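You operate a simulated robot arm through the tools that you are given. There is no shell and no other tool.

You are at the controls of a simulated robot arm. One attempt, no reset.

JOB
Gauge the stack, lift off rings down to the card's total and prove it.
Fine: rings on the bench, gauge arm parked.

The check looks at the end state, three seconds after you hand in, the way a careful person would. Anything else that was tipped, shoved, dropped, spilled or broken makes it a failure.

ROBOT AND FRAMES
A 7-joint arm with a fingered hand, fixed in place. Base frame: the origin is at the foot of the arm, x ahead of it, y to its left, z up. Readings come in m, degrees, newtons and seconds.
With the tool pointing down near the work surface it reaches from about 0.1 to 0.74 m from the base axis. Its first joint turns from -69.0 to 172.0 degrees. Payload 3.4 kg.
The TCP is the grasp point between the finger pads, 0.039 m short of the fingertips. In the tool frame z runs along the fingers and y along their closing line. The gripper opens to 0.18 m. The gripper's body begins 0.111 m behind the TCP. The gripper is a hand of 3 fingers: y runs from the thumb to the fingers, the wrist lies at [0, 0, -0.262] in the tool frame, and closing takes about 1.5 s.
Orientation is that of the tool frame in the base frame, as a unit quaternion [w, x, y, z]. With the fingers straight down and closing along the base's y, the tool's x points along the base's -x, its y along +y and its z along -z.

CONTROLS
- The arm moves only by the tool arm_command. Its argument "increments" is a list of rows, each a list of 7 numbers: the turn, a rotation vector about the base's x, y, z in degrees, then the shift along the base's x, y, z in mm, then the closure, from 0 (fully open) to 1 (shut). In form: [[rx, ry, rz, x, y, z, gripper], ...]. A call has 1 to 20 rows; each row is the pose to reach, as a shift and turn from the pose commanded when the call began. A row lasts 0.2 s, in which the tool goes at most 0.05 m and 8.6 degrees; a call with a longer step from one row to the next is refused whole, and so is a gripper value outside its range. A pose out of reach is approached as far as the arm can. The call stops where the force on the tool passes 40 N (or 10 N more than at its start, if that is more) or the arm is blocked; 0.2 s more then pass. Each finger travels about 0.072 m/s and halts on what it meets, pressing with about 26 N; the grip force reading is that of the motor and also rises with nothing between the fingers. The clock runs only during rows and for 0.2 s after the last one: add rows that repeat a pose to give the fingers time. It gives the time, the measured TCP pose, the force on the tool (base axes), the opening and the grip force at its end, in the units of the frame above (readings bear some noise), with the torque about the TCP (base axes, N m) and any sound that the robot's microphone picked up.
- Cameras (640 x 400 px; columns grow to the right, rows downward): "scene" is fixed at [0.3982, 0.6521, 1.5775]; the picture's right is [-1.00, 0.03, 0.00], its down [0.01, 0.41, -0.91] and it looks along [-0.03, -0.91, -0.41] (base axes); focal length 370 px, centre (320, 200). "wrist" rides on the gripper at [0.063, -0.036, -0.128] in the tool frame; the picture's right is [0.50, 0.87, 0.00], its down [-0.75, 0.44, -0.49] and it looks along [-0.43, 0.25, 0.87] (tool axes); focal length 226 px, centre (320, 200). There is no depth. A picture from a camera that has moved, and an enlarged one, comes with that camera's place and axes in the base frame and with its lens.
- get_image(camera): a new picture of that camera. No time passes.
- raise_lower(by): slides the trunk up (or, below 0, down) by that many m; the arm rides with it, the base frame stays. It gives what a move gives, with no picture.
- set_grasp(shape): the hand has 3 fingers and takes this shape, open, in about a second: jaw (thumb against the fingers, like two jaws); tri (thumb and two fingers); tip (a fingertip pinch); poke (one finger out to press); point (the index stretched); flat (the hand flat); cup (the hand cupped); fist (a fist). The gripper value then closes the fingers along that shape, each until it touches; the sizes above hold for jaw. It gives what a move gives, with no picture.
- zoom(camera, box): a new picture of the part [left, top, right, bottom] of that camera's present view, enlarged. No time passes.
- job_done(): hands the job in; it is judged then, once.

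Nothing tells you positions but the pictures and the camera data. Unless the task says otherwise, let go and move clear before handing in.

The tools are called after ">>>" as name(argument=value, ...) on one line, values as JSON. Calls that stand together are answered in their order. arm_command: Moves the arm, as the interface text tells. Its arguments: {"type":"object","properties":{"increments":{"type":"array"}},"required":["increments"]} The other tools are called the same way: raise_lower (by) slides the trunk up or down; set_grasp (shape) gives the hand a shape; get_image (camera) takes a picture; zoom (camera, box) takes an enlarged picture of a part of a camera's view; job_done () hands the job in.

At the start:

```text
time_s: 0.0
position: [0.3659, -0.254, 1.3554]
tool_rot: [0.0, 0.001, 1.0, 0.001]
force: [-0.7, -0.4, -1.2]
torque: [0.01, 0.0, -0.02]
grip_width: 0.1797
grasp_force: 0.1
shape: jaw
trunk travel left (down, up): [-0.375, 0.167]
```

scene: 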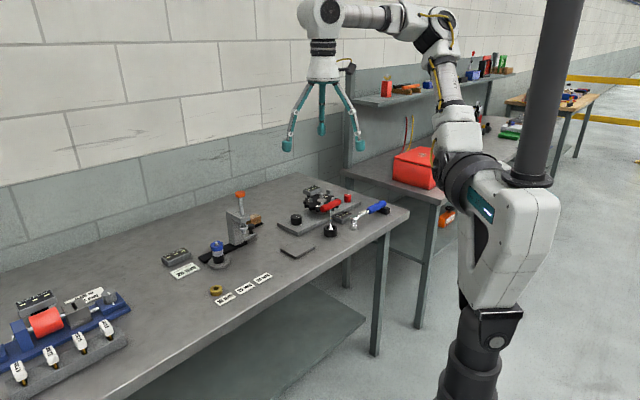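
wrist: 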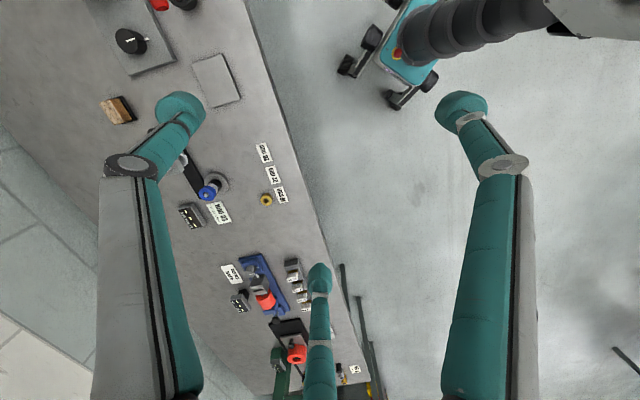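

I see a bench with several stations: a gauge with a stand, a stack with a blue top, cards, and a reel device. I'll zoom in to identify the stack, card and gauge before moving.

>>> zoom(camera="scene", box=[150, 180, 310, 310])

>>> zoom(camera="scene", box=[190, 180, 270, 275])

>>> zoom(camera="scene", box=[0, 270, 140, 390])

>>> zoom(camera="wrist", box=[160, 120, 300, 240])

>>> zoom(camera="scene", box=[195, 260, 285, 315])

```text
3.08 times, centred on (230, 245) of scene
camera zoom: at [0.3982, 0.6521, 1.5775], right [-1.0, 0.03, 0.0], down [0.01, 0.41, -0.91], along [-0.03, -0.91, -0.41], focal length 1138 px, centre (597, 62)
```

zoom: 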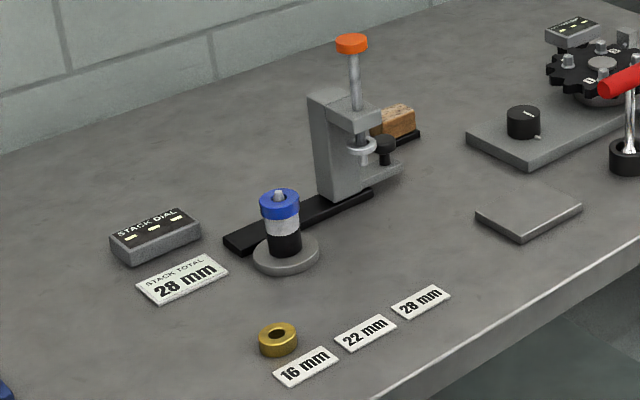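

```text
4.21 times, centred on (230, 228) of scene
camera zoom: at [0.3982, 0.6521, 1.5775], right [-1.0, 0.03, 0.0], down [0.01, 0.41, -0.91], along [-0.03, -0.91, -0.41], focal length 1557 px, centre (699, 84)
```

zoom: 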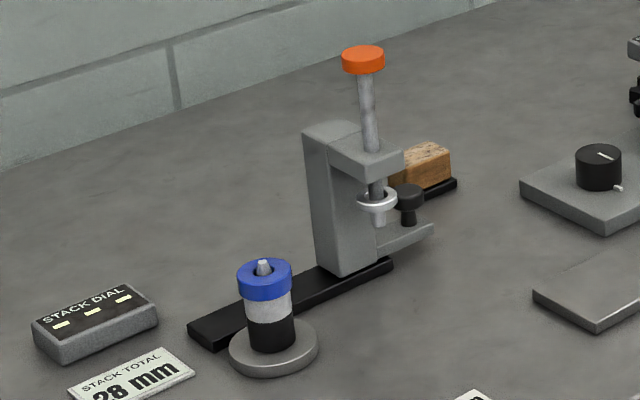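

```text
3.33 times, centred on (70, 330) of scene
camera zoom: at [0.3982, 0.6521, 1.5775], right [-1.0, 0.03, 0.0], down [0.01, 0.41, -0.91], along [-0.03, -0.91, -0.41], focal length 1233 px, centre (1153, -233)
```

zoom: 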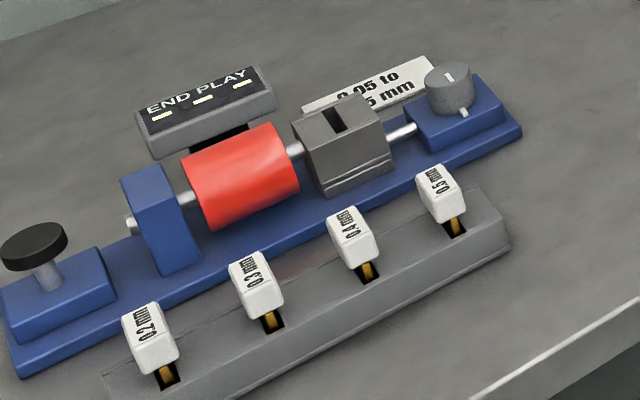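

```text
3.33 times, centred on (230, 180) of wrist
camera zoom: at [0.3024, -0.2897, 1.4837], right [-0.5, 0.87, 0.0], down [0.75, 0.43, 0.49], along [0.43, 0.25, -0.87], focal length 754 px, centre (620, 267)
```

zoom: 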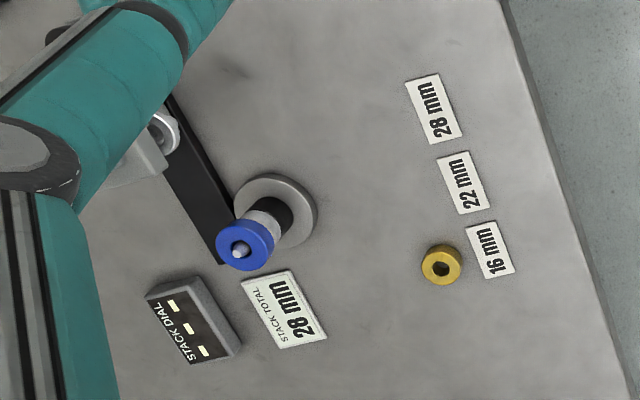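

```text
7.11 times, centred on (240, 288) of scene
camera zoom: at [0.3982, 0.6521, 1.5775], right [-1.0, 0.03, 0.0], down [0.01, 0.41, -0.91], along [-0.03, -0.91, -0.41], focal length 2630 px, centre (889, -422)
```

zoom: 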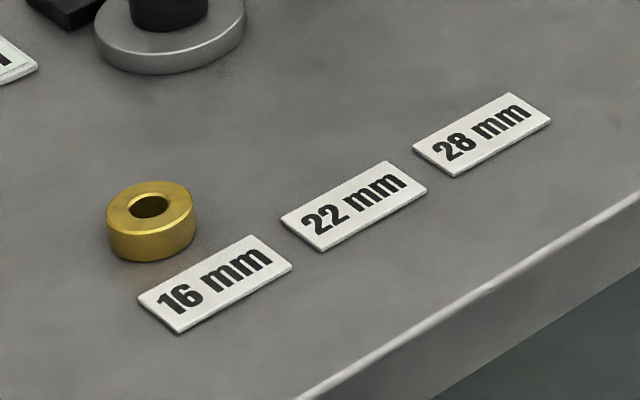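

The stack (black, white and blue rings on a post) sits near (0.71, -0.41) with the bench top around z 0.87. A sliding gauge stand is behind it, with a dial, a 28 mm card, and three labels plus a brass ring in front. I'll zoom in closer to work out the ring heights and how the gauge moves.

>>> zoom(camera="scene", box=[200, 235, 240, 272])

>>> zoom(camera="scene", box=[220, 185, 270, 255])

>>> zoom(camera="scene", box=[155, 240, 205, 285])

>>> zoom(camera="scene", box=[260, 180, 400, 265])

>>> zoom(camera="wrist", box=[80, 60, 220, 240])

```text
10.81 times, centred on (220, 254) of scene
camera zoom: at [0.3982, 0.6521, 1.5775], right [-1.0, 0.03, 0.0], down [0.01, 0.41, -0.91], along [-0.03, -0.91, -0.41], focal length 3998 px, centre (1401, -378)
```

zoom: 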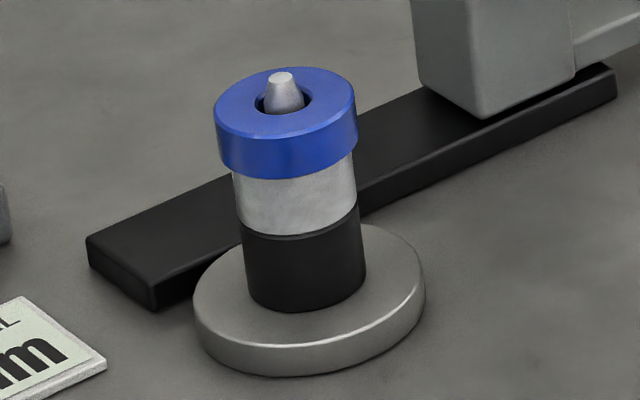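

```text
5.71 times, centred on (245, 220) of scene
camera zoom: at [0.3982, 0.6521, 1.5775], right [-1.0, 0.03, 0.0], down [0.01, 0.41, -0.91], along [-0.03, -0.91, -0.41], focal length 2113 px, centre (749, 86)
```

zoom: 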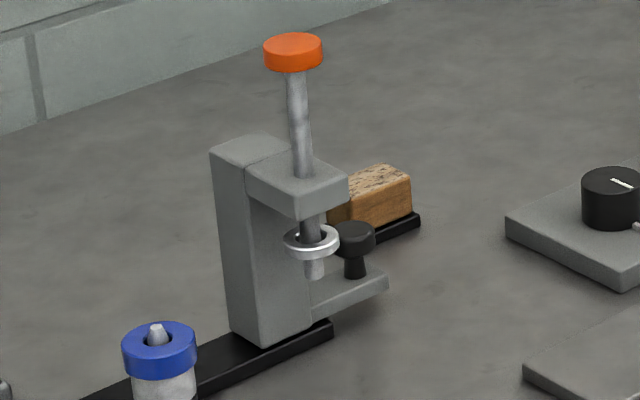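

```text
8.89 times, centred on (180, 262) of scene
camera zoom: at [0.3982, 0.6521, 1.5775], right [-1.0, 0.03, 0.0], down [0.01, 0.41, -0.91], along [-0.03, -0.91, -0.41], focal length 3287 px, centre (1564, -356)
```

zoom: 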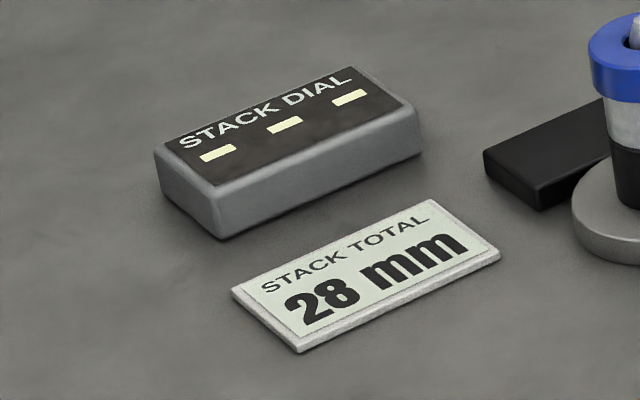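

```text
4.57 times, centred on (330, 222) of scene
camera zoom: at [0.3982, 0.6521, 1.5775], right [-1.0, 0.03, 0.0], down [0.01, 0.41, -0.91], along [-0.03, -0.91, -0.41], focal length 1690 px, centre (274, 97)
```

zoom: 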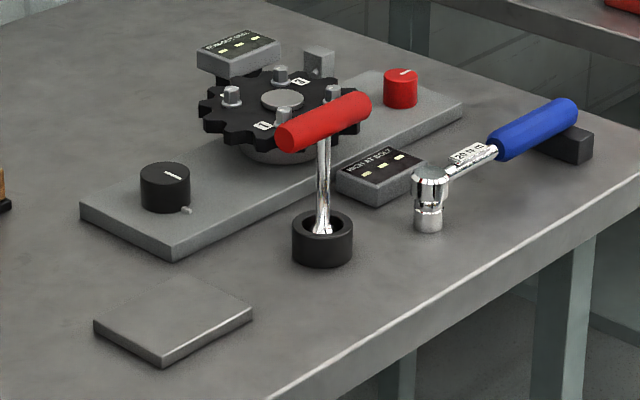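

```text
2.22 times, centred on (150, 150) of wrist
camera zoom: at [0.3024, -0.2897, 1.4837], right [-0.5, 0.87, 0.0], down [0.75, 0.43, 0.49], along [0.43, 0.25, -0.87], focal length 502 px, centre (698, 311)
```

zoom: 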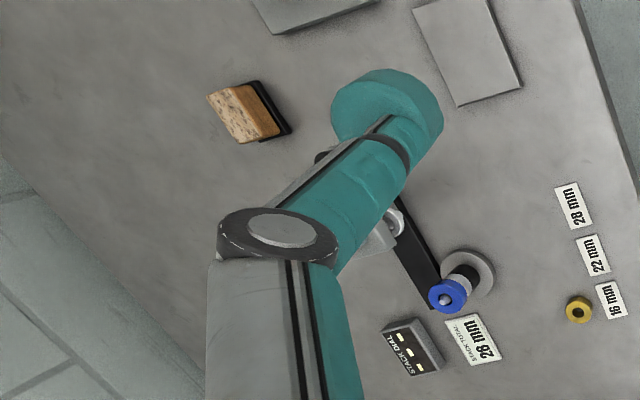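

The dial is blank, so it must need gauging. The rings look roughly 28 (black), 22 (white) and 16 (blue) mm high, and the gauge carriage appears to slide about 0.11 m along its rail to the stack. The bench is yawed about 44°, so I'll move closer, turn the hand to line up with it and look through the wrist camera.

>>> arm_command(increments=[[0, 0, -7, 22, -28, -10, 0], [0, 0, -14, 44, -56, -25, 0], [0, 0, -21, 66, -84, -40, 0], [0, 0, -28, 90, -112, -55, 0], [0, 0, -36, 110, -136, -70, 0], [0, 0, -44, 134, -160, -85, 0], [0, 0, -46, 134, -166, -105, 0]])

>>> get_image(camera="wrist")

>>> get_image(camera="scene")

```text
time_s: 1.6
position: [0.4943, -0.4157, 1.2528]
tool_rot: [0.0, 0.393, 0.92, 0.0]
force: [-0.4, 0.0, 0.7]
torque: [-0.01, 0.0, -0.03]
grip_width: 0.18
grasp_force: 0.0
shape: jaw
trunk travel left (down, up): [-0.375, 0.167]
```

```text
taken
camera wrist: at [0.4257, -0.3937, 1.3815], right [0.28, 0.96, 0.0], down [0.84, -0.24, 0.49], along [0.47, -0.14, -0.87], focal length 226 px, centre (320, 200)
```

wrist: 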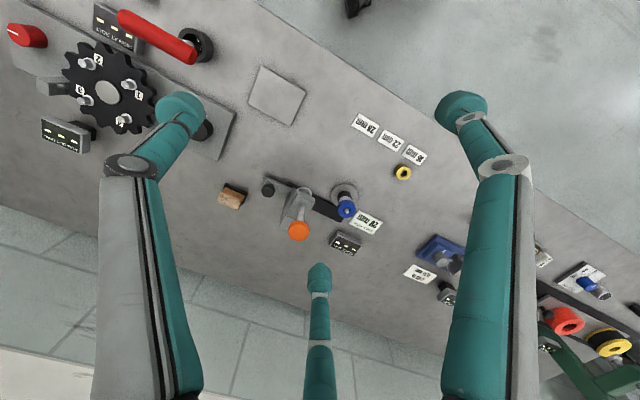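

```text
taken
```

scene: 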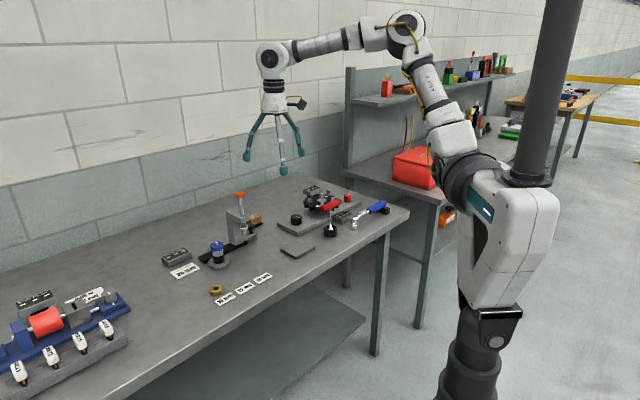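

The hand is aligned and the gauge, stack and dial are visible between the fingers. I'll zoom in for detail.

>>> zoom(camera="wrist", box=[250, 160, 400, 265])

>>> zoom(camera="wrist", box=[320, 165, 380, 225])

>>> zoom(camera="wrist", box=[255, 170, 325, 245])

```text
3.81 times, centred on (325, 212) of wrist
camera zoom: at [0.4257, -0.3937, 1.3815], right [0.28, 0.96, 0.0], down [0.84, -0.24, 0.49], along [0.47, -0.14, -0.87], focal length 861 px, centre (301, 152)
```

zoom: 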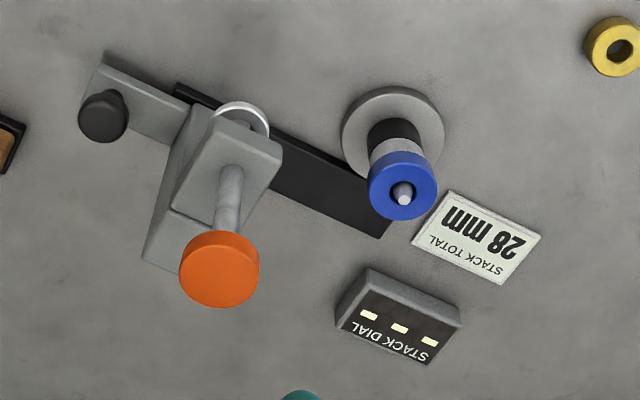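

```text
6.67 times, centred on (350, 195) of wrist
camera zoom: at [0.4257, -0.3937, 1.3815], right [0.28, 0.96, 0.0], down [0.84, -0.24, 0.49], along [0.47, -0.14, -0.87], focal length 1507 px, centre (120, 233)
```

zoom: 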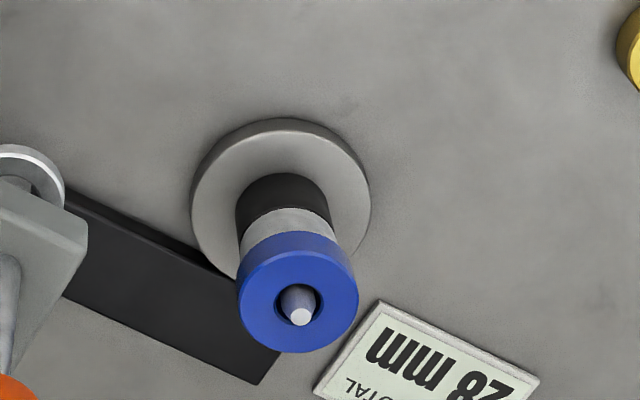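

```text
5.33 times, centred on (290, 208) of wrist
camera zoom: at [0.4257, -0.3937, 1.3815], right [0.28, 0.96, 0.0], down [0.84, -0.24, 0.49], along [0.47, -0.14, -0.87], focal length 1206 px, centre (480, 160)
```

zoom: 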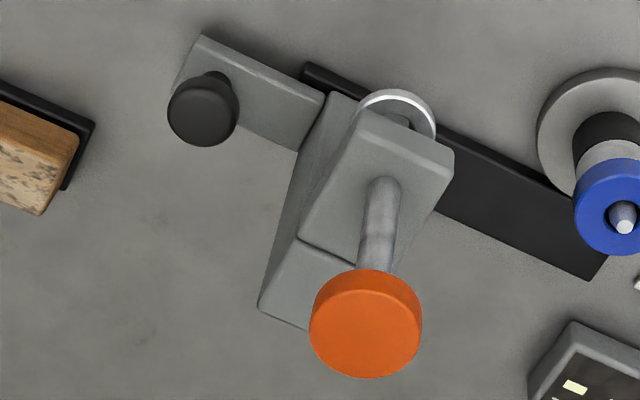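

Triangulated so far: stack post at about (0.705, -0.413) with its tip at z 0.951, and the gauge foot ring at about (0.627, -0.488, 0.963). I'll look at the plunger tip at the highest zoom.

>>> zoom(camera="scene", box=[228, 186, 262, 220])

>>> zoom(camera="scene", box=[230, 212, 265, 247])

```text
11.76 times, centred on (245, 203) of scene
camera zoom: at [0.3982, 0.6521, 1.5775], right [-1.0, 0.03, 0.0], down [0.01, 0.41, -0.91], along [-0.03, -0.91, -0.41], focal length 4350 px, centre (1202, 165)
```

zoom: 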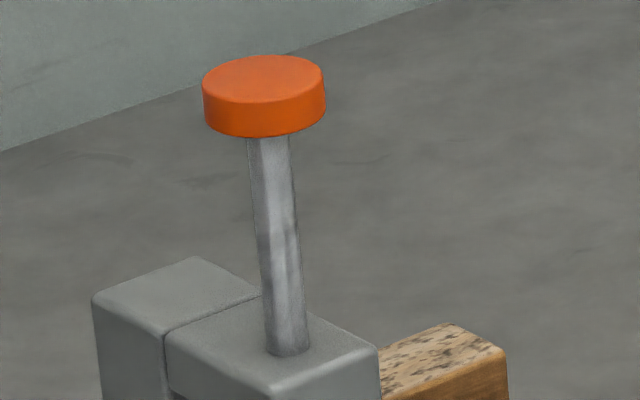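

```text
11.43 times, centred on (248, 230) of scene
camera zoom: at [0.3982, 0.6521, 1.5775], right [-1.0, 0.03, 0.0], down [0.01, 0.41, -0.91], along [-0.03, -0.91, -0.41], focal length 4226 px, centre (1149, -137)
```

zoom: 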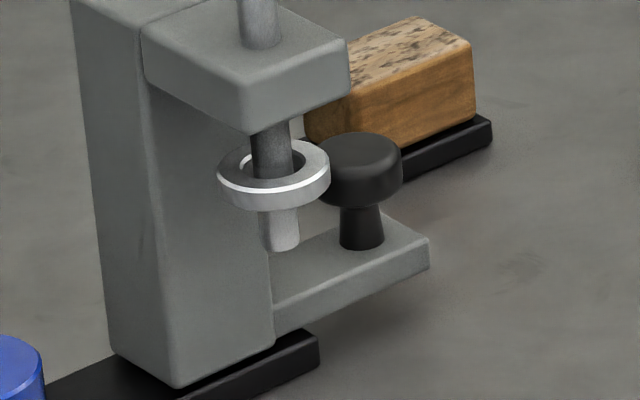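

The rod tip seems to hang below the silver ring, which affects whether the gauge can slide over the stack. I'll tilt the hand outward about 45° and lower it to get a low, close side view. This also tests the reach posture.

>>> arm_command(increments=[[-5.4, -5.2, 0, -7, 7, -33, 0], [-10.8, -10.4, 0, -14, 13, -66, 0], [-16.2, -15.6, 0, -21, 20, -100, 0], [-21.6, -20.8, 0, -28, 26, -133, 0], [-27, -26, 0, -36, 33, -166, 0], [-32.4, -31.2, 0, -43, 40, -200, 0], [-32.4, -31.2, 0, -43, 40, -200, 0]])

>>> get_image(camera="wrist")

>>> get_image(camera="scene")

```text
time_s: 3.2
position: [0.4813, -0.4747, 1.1678]
tool_rot: [0.307, 0.35, 0.876, -0.128]
force: [-0.4, 0.4, -0.3]
torque: [0.0, 0.02, 0.01]
grip_width: 0.1795
grasp_force: 0.1
shape: jaw
out of reach, approached as far as the arm can: row 4, 5, 6, 7
trunk travel left (down, up): [-0.375, 0.167]
```

```text
taken
camera wrist: at [0.3629, -0.4109, 1.2298], right [0.32, 0.89, -0.32], down [0.51, 0.13, 0.85], along [0.8, -0.43, -0.41], focal length 226 px, centre (320, 200)
```

wrist: 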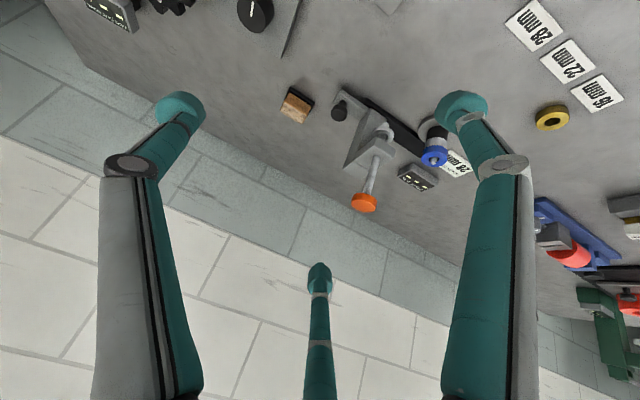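

```text
taken
```

scene: 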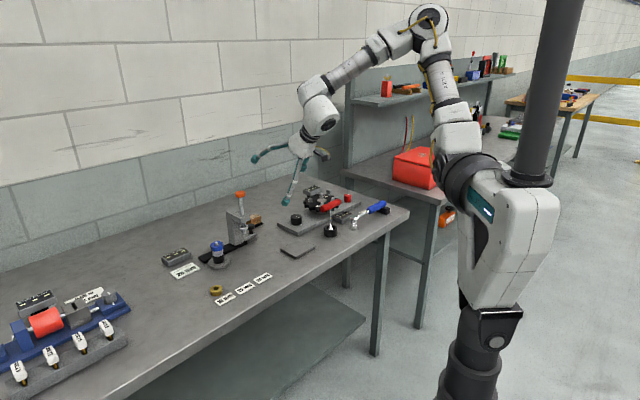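

The arm couldn't get that low with this tilt at the current trunk height. I'll lower the trunk about 0.15 m so the same posture sits lower, and check that nothing is near the fingers.

>>> raise_lower(by=-0.15)

>>> get_image(camera="wrist")

>>> get_image(camera="scene")

```text
time_s: 5.0
position: [0.485, -0.4695, 1.0215]
tool_rot: [0.304, 0.35, 0.877, -0.127]
force: [-1.2, -0.3, -0.1]
torque: [0.0, -0.03, -0.01]
grip_width: 0.1799
grasp_force: 0.0
shape: jaw
trunk travel left (down, up): [-0.225, 0.317]
```

```text
taken
camera wrist: at [0.3676, -0.4061, 1.0841], right [0.31, 0.89, -0.32], down [0.51, 0.13, 0.85], along [0.8, -0.43, -0.42], focal length 226 px, centre (320, 200)
```

wrist: 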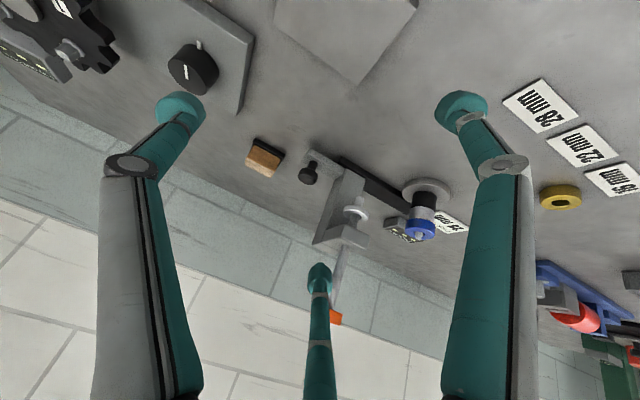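

```text
taken
```

scene: 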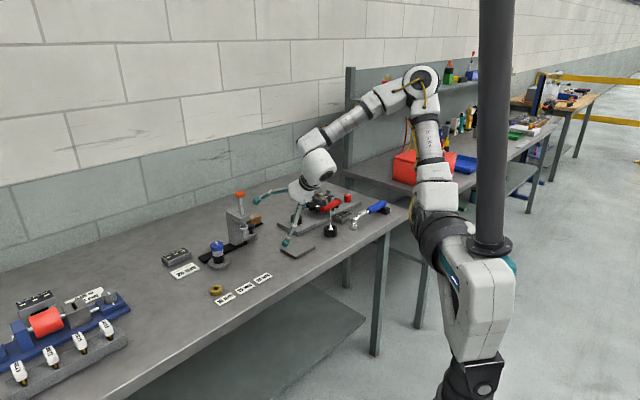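

Now I have a low side view of the gauge and stack. I'll zoom in.

>>> zoom(camera="wrist", box=[290, 140, 470, 260])

>>> zoom(camera="wrist", box=[320, 170, 390, 250])

>>> zoom(camera="wrist", box=[390, 165, 450, 250])

```text
3.33 times, centred on (380, 200) of wrist
camera zoom: at [0.3676, -0.4061, 1.0841], right [0.31, 0.89, -0.32], down [0.51, 0.13, 0.85], along [0.8, -0.43, -0.42], focal length 754 px, centre (120, 200)
```

zoom: 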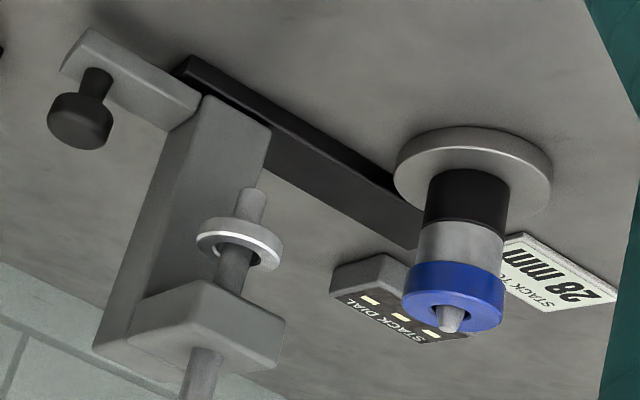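

```text
5.00 times, centred on (355, 210) of wrist
camera zoom: at [0.3676, -0.4061, 1.0841], right [0.31, 0.89, -0.32], down [0.51, 0.13, 0.85], along [0.8, -0.43, -0.42], focal length 1130 px, centre (145, 150)
```

zoom: 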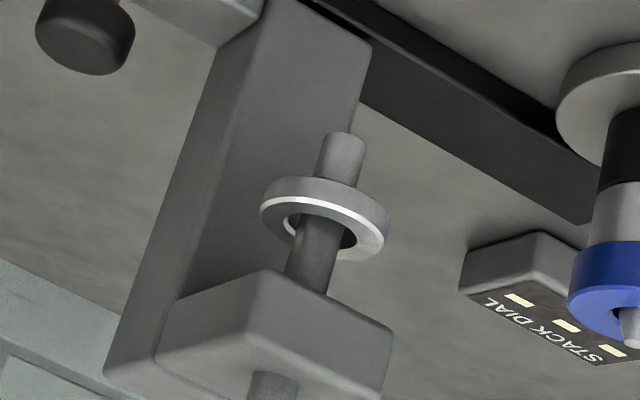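

```text
4.71 times, centred on (420, 208) of wrist
camera zoom: at [0.3676, -0.4061, 1.0841], right [0.31, 0.89, -0.32], down [0.51, 0.13, 0.85], along [0.8, -0.43, -0.42], focal length 1064 px, centre (-151, 165)
```

zoom: 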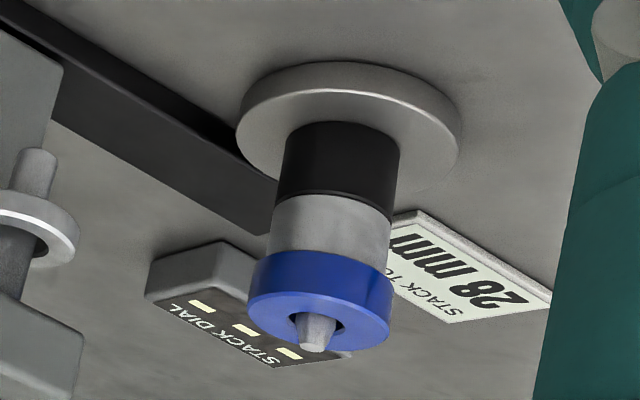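

The ring foot clears the post but the plunger rod extends below it, so I'll slide the gauge gently and watch forces. First I'll test how the hand closes, here in free air.

>>> arm_command(increments=[[0, 0, 0, 0, 0, 0, 0.3], [0, 0, 0, 0, 0, 0, 0.6], [0, 0, 0, 0, 0, 0, 0.6], [0, 0, 0, 0, 0, 0, 0.6], [0, 0, 0, 0, 0, 0, 0.6], [0, 0, 0, 0, 0, 0, 0.6]])

>>> get_image(camera="wrist")

>>> get_image(camera="scene")

```text
time_s: 6.3
position: [0.4859, -0.4708, 1.0205]
tool_rot: [0.304, 0.349, 0.877, -0.127]
force: [0.8, -0.2, -0.3]
torque: [-0.01, 0.0, 0.0]
grip_width: 0.0727
grasp_force: 0.0
shape: jaw
trunk travel left (down, up): [-0.225, 0.317]
```

```text
taken
camera wrist: at [0.3683, -0.4063, 1.0834], right [0.31, 0.89, -0.32], down [0.51, 0.12, 0.85], along [0.8, -0.43, -0.42], focal length 226 px, centre (320, 200)
```

wrist: 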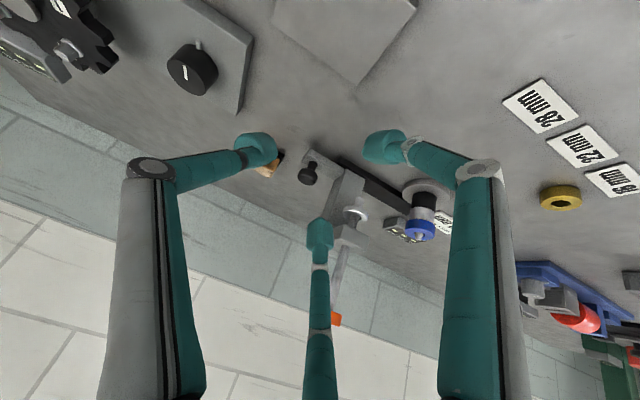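

```text
taken
```

scene: 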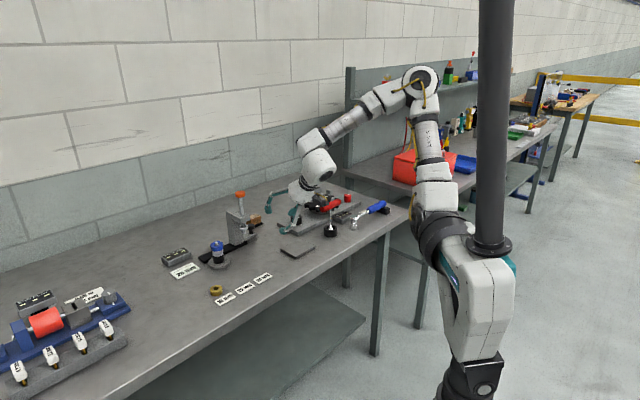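

The hand closes concentrically with three fingers, so a tilted grip would touch the rings at different heights. I'll check whether the "tip" pinch gives a two-contact grip along one axis.

>>> set_grasp(shape="tip")

>>> get_image(camera="wrist")

>>> zoom(camera="scene", box=[230, 120, 360, 250])

>>> arm_command(increments=[[0, 0, 0, 0, 0, 0, 0.5], [0, 0, 0, 0, 0, 0, 0.5], [0, 0, 0, 0, 0, 0, 0.5], [0, 0, 0, 0, 0, 0, 0.5], [0, 0, 0, 0, 0, 0, 0.5]])

>>> get_image(camera="wrist")

>>> arm_command(increments=[[0, 0, 0, 0, 0, 0, 1], [0, 0, 0, 0, 0, 0, 1], [0, 0, 0, 0, 0, 0, 1], [0, 0, 0, 0, 0, 0, 1], [0, 0, 0, 0, 0, 0, 1]])

>>> get_image(camera="wrist")

```text
time_s: 7.2
position: [0.4859, -0.4709, 1.0207]
tool_rot: [0.304, 0.349, 0.877, -0.127]
force: [-0.7, -0.8, 0.4]
torque: [-0.04, 0.01, 0.02]
grip_width: 0.18
grasp_force: 0.1
shape: tip
trunk travel left (down, up): [-0.225, 0.317]
```

```text
taken
camera wrist: at [0.3683, -0.4062, 1.0834], right [0.31, 0.89, -0.32], down [0.51, 0.12, 0.85], along [0.8, -0.43, -0.42], focal length 226 px, centre (320, 200)
```

wrist: 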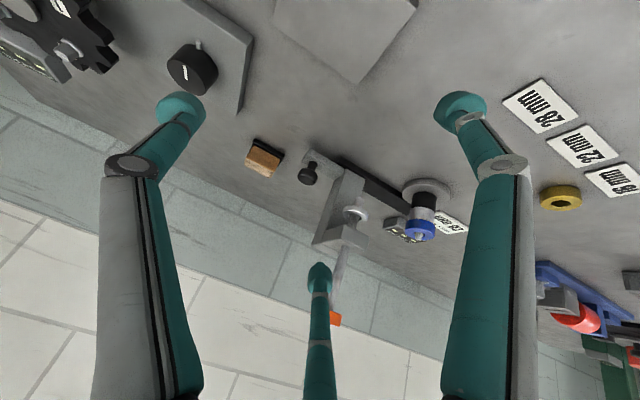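

```text
3.08 times, centred on (295, 185) of scene
camera zoom: at [0.3982, 0.6521, 1.5775], right [-1.0, 0.03, 0.0], down [0.01, 0.41, -0.91], along [-0.03, -0.91, -0.41], focal length 1138 px, centre (397, 246)
```

zoom: 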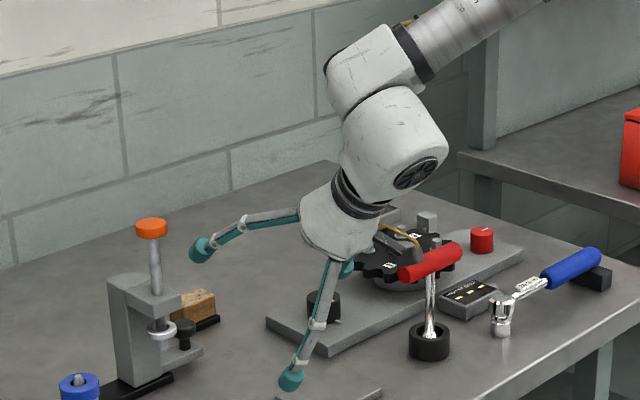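

```text
time_s: 8.4
position: [0.4867, -0.4698, 1.0207]
tool_rot: [0.304, 0.35, 0.877, -0.127]
force: [0.6, -0.3, 0.6]
torque: [0.01, -0.01, 0.03]
grip_width: 0.0905
grasp_force: 0.1
shape: tip
trunk travel left (down, up): [-0.225, 0.317]
```

```text
taken
camera wrist: at [0.3683, -0.4062, 1.0835], right [0.31, 0.89, -0.32], down [0.51, 0.12, 0.85], along [0.8, -0.43, -0.42], focal length 226 px, centre (320, 200)
```

wrist: 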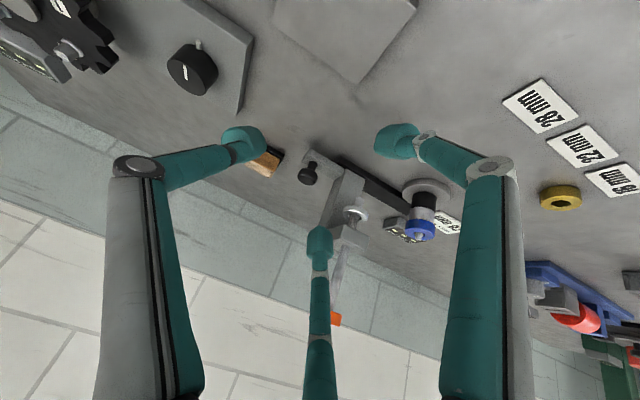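

```text
time_s: 9.7
position: [0.4869, -0.4702, 1.0205]
tool_rot: [0.304, 0.349, 0.877, -0.126]
force: [0.4, -0.6, 0.4]
torque: [0.02, 0.0, -0.04]
grip_width: 0.0
grasp_force: 26.1
shape: tip
trunk travel left (down, up): [-0.225, 0.317]
```

```text
taken
camera wrist: at [0.3683, -0.4062, 1.0834], right [0.31, 0.89, -0.32], down [0.51, 0.12, 0.85], along [0.8, -0.43, -0.42], focal length 226 px, centre (320, 200)
```

wrist: 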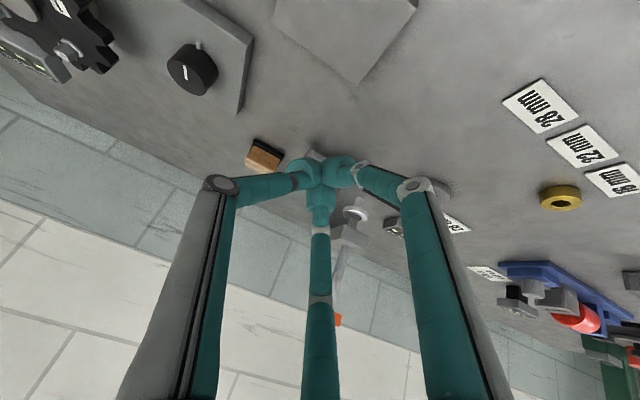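

"Tip" also closes all three fingers together, and a closed pinch makes a usable pusher. I'll check "poke" and "tri" as well.

>>> set_grasp(shape="poke")

>>> get_image(camera="wrist")

>>> zoom(camera="scene", box=[230, 120, 360, 250])

>>> set_grasp(shape="tri")

>>> get_image(camera="wrist")

>>> arm_command(increments=[[0, 0, 0, 0, 0, 0, 0.7], [0, 0, 0, 0, 0, 0, 0.7], [0, 0, 0, 0, 0, 0, 0.7], [0, 0, 0, 0, 0, 0, 0.7], [0, 0, 0, 0, 0, 0, 0.7], [0, 0, 0, 0, 0, 0, 0.7]])

>>> get_image(camera="wrist")

```text
time_s: 10.6
position: [0.4857, -0.4701, 1.0202]
tool_rot: [0.305, 0.35, 0.877, -0.126]
force: [0.0, -0.4, 0.0]
torque: [0.01, -0.02, -0.03]
grip_width: 0.0
grasp_force: 0.1
shape: poke
trunk travel left (down, up): [-0.225, 0.317]
```

```text
taken
camera wrist: at [0.3683, -0.4062, 1.0835], right [0.31, 0.89, -0.32], down [0.51, 0.12, 0.85], along [0.8, -0.43, -0.42], focal length 226 px, centre (320, 200)
```

wrist: 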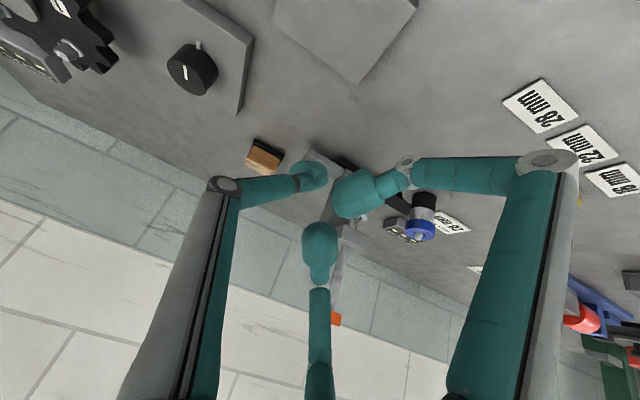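

```text
3.08 times, centred on (295, 185) of scene
camera zoom: at [0.3982, 0.6521, 1.5775], right [-1.0, 0.03, 0.0], down [0.01, 0.41, -0.91], along [-0.03, -0.91, -0.41], focal length 1138 px, centre (397, 246)
```

zoom: 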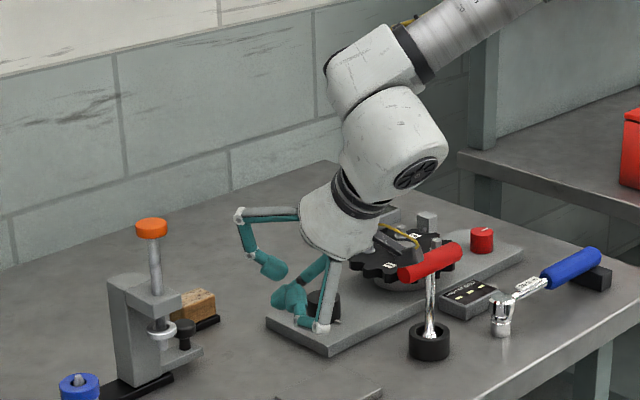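

```text
time_s: 11.4
position: [0.4867, -0.4708, 1.0215]
tool_rot: [0.304, 0.35, 0.877, -0.127]
force: [-0.3, -0.5, 0.1]
torque: [-0.03, -0.01, -0.02]
grip_width: 0.1799
grasp_force: 0.0
shape: tri
trunk travel left (down, up): [-0.225, 0.317]
```

```text
taken
camera wrist: at [0.3683, -0.4062, 1.0834], right [0.31, 0.89, -0.32], down [0.51, 0.12, 0.85], along [0.8, -0.43, -0.42], focal length 226 px, centre (320, 200)
```

wrist: 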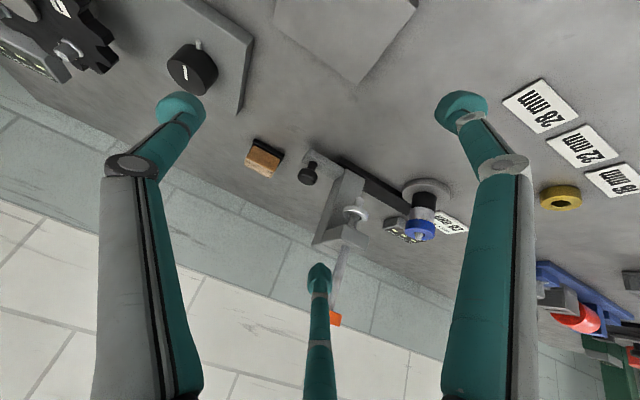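

```text
time_s: 12.8
position: [0.4867, -0.4704, 1.0209]
tool_rot: [0.304, 0.35, 0.877, -0.127]
force: [1.4, 1.1, -0.3]
torque: [0.04, 0.0, 0.01]
grip_width: 0.0542
grasp_force: 0.0
shape: tri
trunk travel left (down, up): [-0.225, 0.317]
```

```text
taken
camera wrist: at [0.3683, -0.4062, 1.0834], right [0.31, 0.89, -0.32], down [0.51, 0.12, 0.85], along [0.8, -0.43, -0.42], focal length 226 px, centre (320, 200)
```

wrist: 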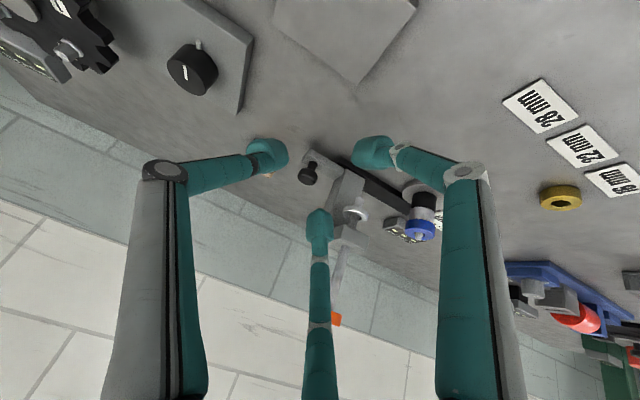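

All shapes keep the same three-finger layout. My plan is to use a closed pinch as a pusher on the gauge's black knob at about (0.614, -0.571, 0.92) and slide the carriage about 0.108 m toward the stack. First I'll close the fingers and move behind the knob at a safe height.

>>> arm_command(increments=[[0, 0, 0, 0, 0, 10, 1], [0, 0, 0, 0, 0, 20, 1], [0, 0, 0, 12, -26, 20, 1], [0, 0, 0, 24, -52, 20, 1], [0, 0, 0, 36, -78, 20, 1], [0, 0, 0, 47, -104, 20, 1], [0, 0, 0, 57, -128, 20, 1], [0, 0, 0, 57, -128, 20, 1]])

>>> get_image(camera="wrist")

>>> zoom(camera="scene", box=[190, 120, 350, 270])

```text
time_s: 14.7
position: [0.5444, -0.5987, 1.039]
tool_rot: [0.304, 0.349, 0.877, -0.128]
force: [-0.3, -0.1, 0.3]
torque: [0.05, -0.02, 0.02]
grip_width: 0.0
grasp_force: 25.9
shape: tri
trunk travel left (down, up): [-0.225, 0.317]
```

```text
taken
camera wrist: at [0.4258, -0.5343, 1.102], right [0.31, 0.89, -0.32], down [0.51, 0.13, 0.85], along [0.8, -0.43, -0.42], focal length 226 px, centre (320, 200)
```

wrist: 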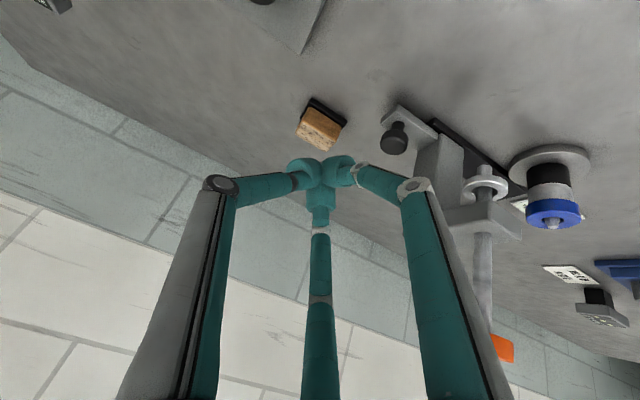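

```text
2.67 times, centred on (270, 195) of scene
camera zoom: at [0.3982, 0.6521, 1.5775], right [-1.0, 0.03, 0.0], down [0.01, 0.41, -0.91], along [-0.03, -0.91, -0.41], focal length 986 px, centre (453, 213)
```

zoom: 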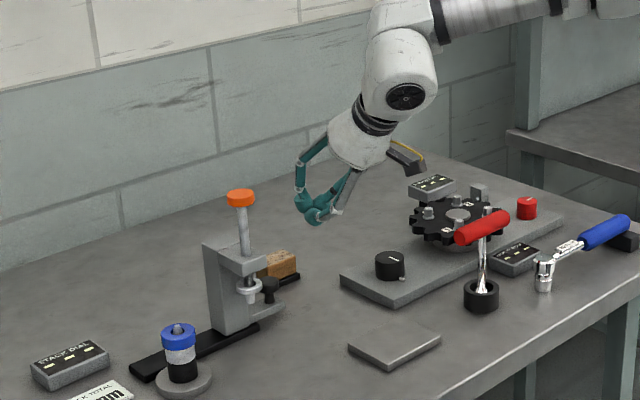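

The pusher is positioned between the knob and the wooden block with enough clearance. I'll descend to knob height, tips at about z 0.893, just behind the knob.

>>> arm_command(increments=[[0, 0, 0, 1, 8, -20, 1], [0, 0, 0, 2, 16, -45, 1], [0, 0, 0, 2, 16, -70, 1], [0, 0, 0, 2, 16, -95, 1], [0, 0, 0, 2, 16, -112, 1], [0, 0, 0, 2, 16, -112, 1]])

>>> get_image(camera="wrist")

>>> zoom(camera="scene", box=[210, 180, 290, 260])

```text
time_s: 16.1
position: [0.5487, -0.5828, 0.9296]
tool_rot: [0.305, 0.35, 0.877, -0.127]
force: [0.1, -0.6, -0.3]
torque: [0.01, -0.02, 0.02]
grip_width: 0.0
grasp_force: 26.0
shape: tri
trunk travel left (down, up): [-0.225, 0.317]
```

```text
taken
camera wrist: at [0.4297, -0.5186, 0.9921], right [0.31, 0.89, -0.32], down [0.51, 0.13, 0.85], along [0.8, -0.43, -0.42], focal length 226 px, centre (320, 200)
```

wrist: 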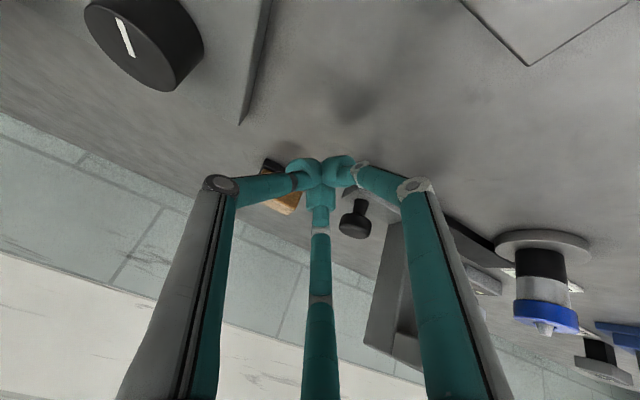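

```text
5.00 times, centred on (250, 220) of scene
camera zoom: at [0.3982, 0.6521, 1.5775], right [-1.0, 0.03, 0.0], down [0.01, 0.41, -0.91], along [-0.03, -0.91, -0.41], focal length 1849 px, centre (670, 100)
```

zoom: 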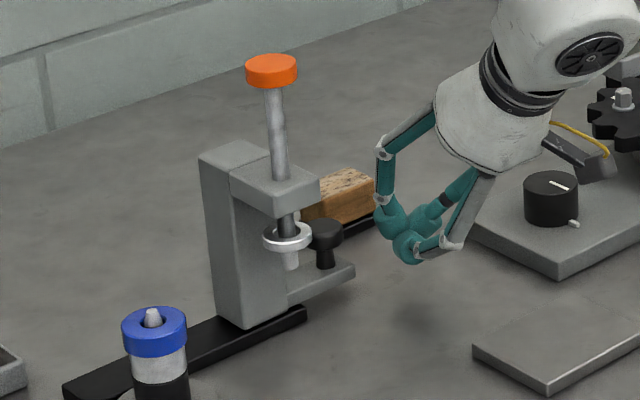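

The pinch sits slightly closer to the robot than the knob's centre line. I'll shift outward about 15 mm while moving in to make contact, then look again.

>>> arm_command(increments=[[0, 0, 0, 10, 0, 0, 1], [0, 0, 0, 18, -1, 0, 1], [0, 0, 0, 25, 3, 0, 1], [0, 0, 0, 25, 3, 0, 1]])

>>> get_image(camera="wrist")

>>> zoom(camera="scene", box=[210, 180, 290, 260])

```text
time_s: 17.1
position: [0.5707, -0.5803, 0.9301]
tool_rot: [0.305, 0.349, 0.877, -0.126]
force: [0.8, -0.4, -0.2]
torque: [-0.02, 0.02, 0.0]
grip_width: 0.0
grasp_force: 26.6
shape: tri
trunk travel left (down, up): [-0.225, 0.317]
```

```text
taken
camera wrist: at [0.453, -0.5156, 0.9921], right [0.31, 0.89, -0.32], down [0.51, 0.13, 0.85], along [0.8, -0.43, -0.42], focal length 226 px, centre (320, 200)
```

wrist: 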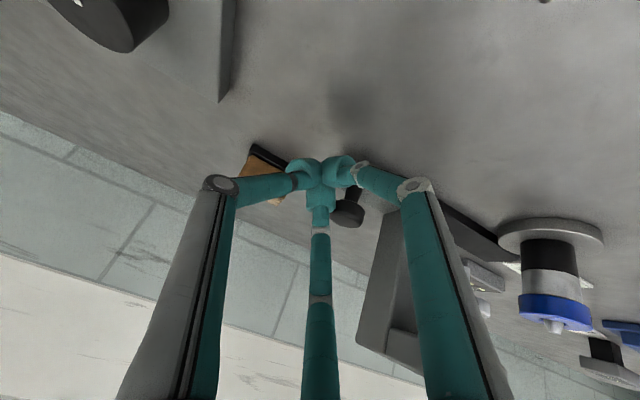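

```text
5.00 times, centred on (250, 220) of scene
camera zoom: at [0.3982, 0.6521, 1.5775], right [-1.0, 0.03, 0.0], down [0.01, 0.41, -0.91], along [-0.03, -0.91, -0.41], focal length 1849 px, centre (670, 100)
```

zoom: 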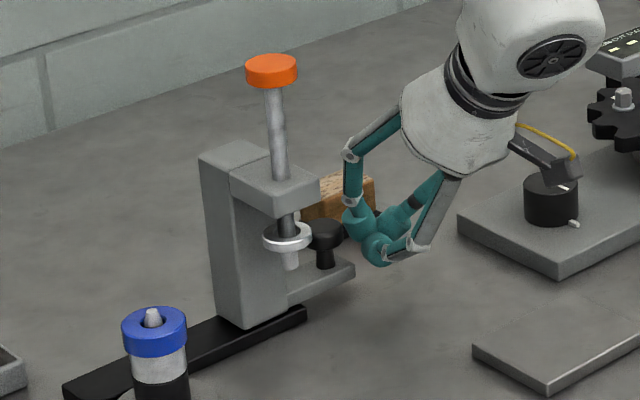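

The pinch is lined up with the knob. I'll push along the rail direction and watch the force.

>>> arm_command(increments=[[0, 0, 0, 7, 7, 0, 1], [0, 0, 0, 14, 14, 0, 1], [0, 0, 0, 22, 21, 0, 1], [0, 0, 0, 29, 28, 0, 1], [0, 0, 0, 36, 35, 0, 1], [0, 0, 0, 36, 35, 0, 1]])

>>> get_image(camera="wrist")

>>> zoom(camera="scene", box=[200, 180, 290, 270])

```text
time_s: 18.4
position: [0.6067, -0.5437, 0.9281]
tool_rot: [0.305, 0.35, 0.877, -0.127]
force: [-0.1, 0.1, 0.7]
torque: [-0.03, -0.03, 0.0]
grip_width: 0.0
grasp_force: 26.0
shape: tri
trunk travel left (down, up): [-0.225, 0.317]
```

```text
taken
camera wrist: at [0.4898, -0.4789, 0.9916], right [0.31, 0.89, -0.32], down [0.51, 0.12, 0.85], along [0.8, -0.43, -0.42], focal length 226 px, centre (320, 200)
```

wrist: 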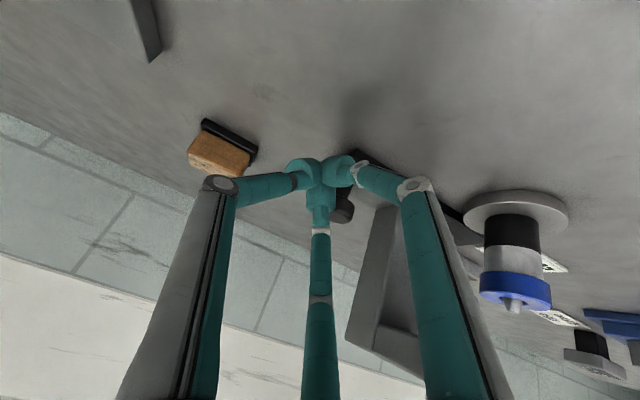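

```text
4.44 times, centred on (245, 225) of scene
camera zoom: at [0.3982, 0.6521, 1.5775], right [-1.0, 0.03, 0.0], down [0.01, 0.41, -0.91], along [-0.03, -0.91, -0.41], focal length 1643 px, centre (653, 89)
```

zoom: 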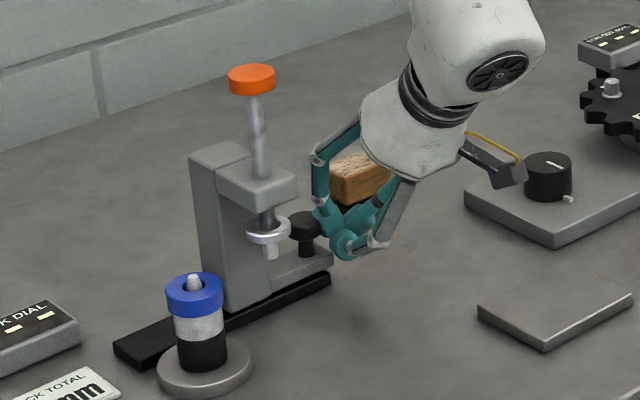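

The carriage slides freely, with about 40 mm done and 65 mm left. I'll continue, then check the plunger tip against the post before the last part.

>>> arm_command(increments=[[0, 0, 0, 6, 6, 0, 1], [0, 0, 0, 12, 12, 0, 1], [0, 0, 0, 18, 17, 0, 1], [0, 0, 0, 24, 23, 0, 1], [0, 0, 0, 24, 23, 0, 1]])

>>> get_image(camera="wrist")

>>> zoom(camera="scene", box=[200, 200, 260, 260])

```text
time_s: 19.6
position: [0.6311, -0.5203, 0.9284]
tool_rot: [0.305, 0.349, 0.877, -0.126]
force: [0.5, 0.8, 0.8]
torque: [-0.02, 0.01, 0.02]
grip_width: 0.0
grasp_force: 26.3
shape: tri
trunk travel left (down, up): [-0.225, 0.317]
```

```text
taken
camera wrist: at [0.5129, -0.4558, 0.9918], right [0.31, 0.89, -0.32], down [0.51, 0.13, 0.85], along [0.8, -0.43, -0.42], focal length 226 px, centre (320, 200)
```

wrist: 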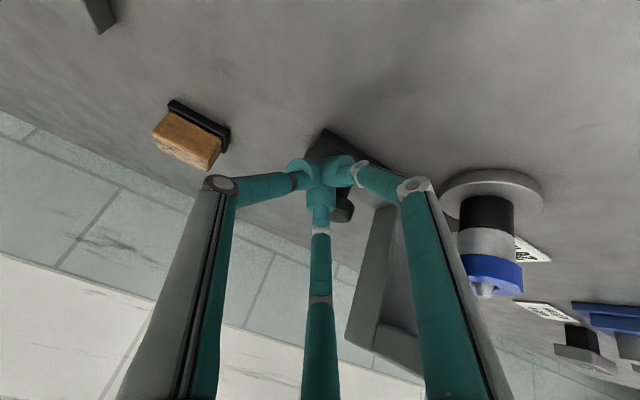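

```text
6.67 times, centred on (230, 230) of scene
camera zoom: at [0.3982, 0.6521, 1.5775], right [-1.0, 0.03, 0.0], down [0.01, 0.41, -0.91], along [-0.03, -0.91, -0.41], focal length 2465 px, centre (920, 0)
```

zoom: 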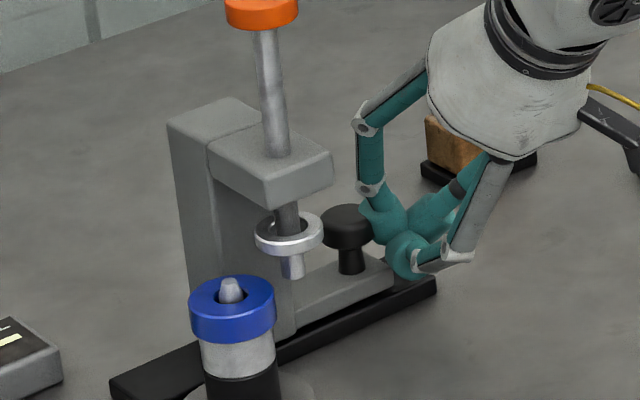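

38 mm remain, and the rod tip is at about the same height as the blue ring's top. I'll advance in small steps, checking for contact.

>>> arm_command(increments=[[0, 0, 0, 3.6, 3.5, 0, 1], [0, 0, 0, 7.2, 6.9, 0, 1], [0, 0, 0, 10.8, 10.4, 0, 1], [0, 0, 0, 10.8, 10.4, 0, 1]])

>>> zoom(camera="scene", box=[200, 215, 250, 265])

>>> get_image(camera="wrist")

```text
time_s: 20.6
position: [0.6421, -0.51, 0.9286]
tool_rot: [0.305, 0.349, 0.877, -0.126]
force: [-1.0, -0.1, -0.6]
torque: [0.03, 0.02, -0.02]
grip_width: 0.0
grasp_force: 26.0
shape: tri
trunk travel left (down, up): [-0.225, 0.317]
```

```text
8.00 times, centred on (225, 240) of scene
camera zoom: at [0.3982, 0.6521, 1.5775], right [-1.0, 0.03, 0.0], down [0.01, 0.41, -0.91], along [-0.03, -0.91, -0.41], focal length 2958 px, centre (1080, -120)
```

zoom: 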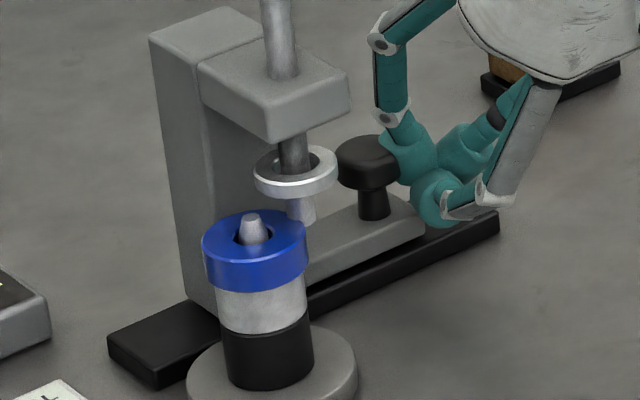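

```text
taken
camera wrist: at [0.5243, -0.4468, 0.9914], right [0.31, 0.89, -0.32], down [0.51, 0.12, 0.85], along [0.8, -0.43, -0.42], focal length 226 px, centre (320, 200)
```

wrist: 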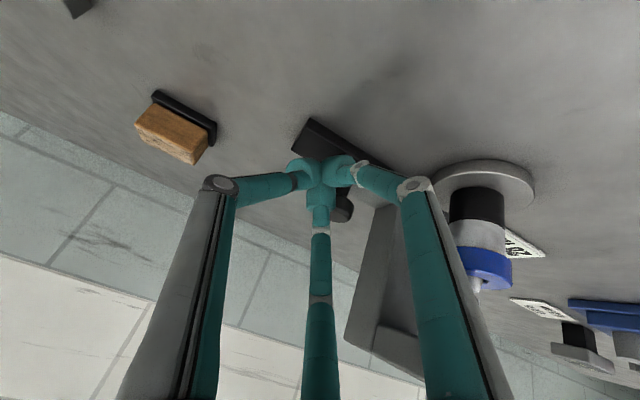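

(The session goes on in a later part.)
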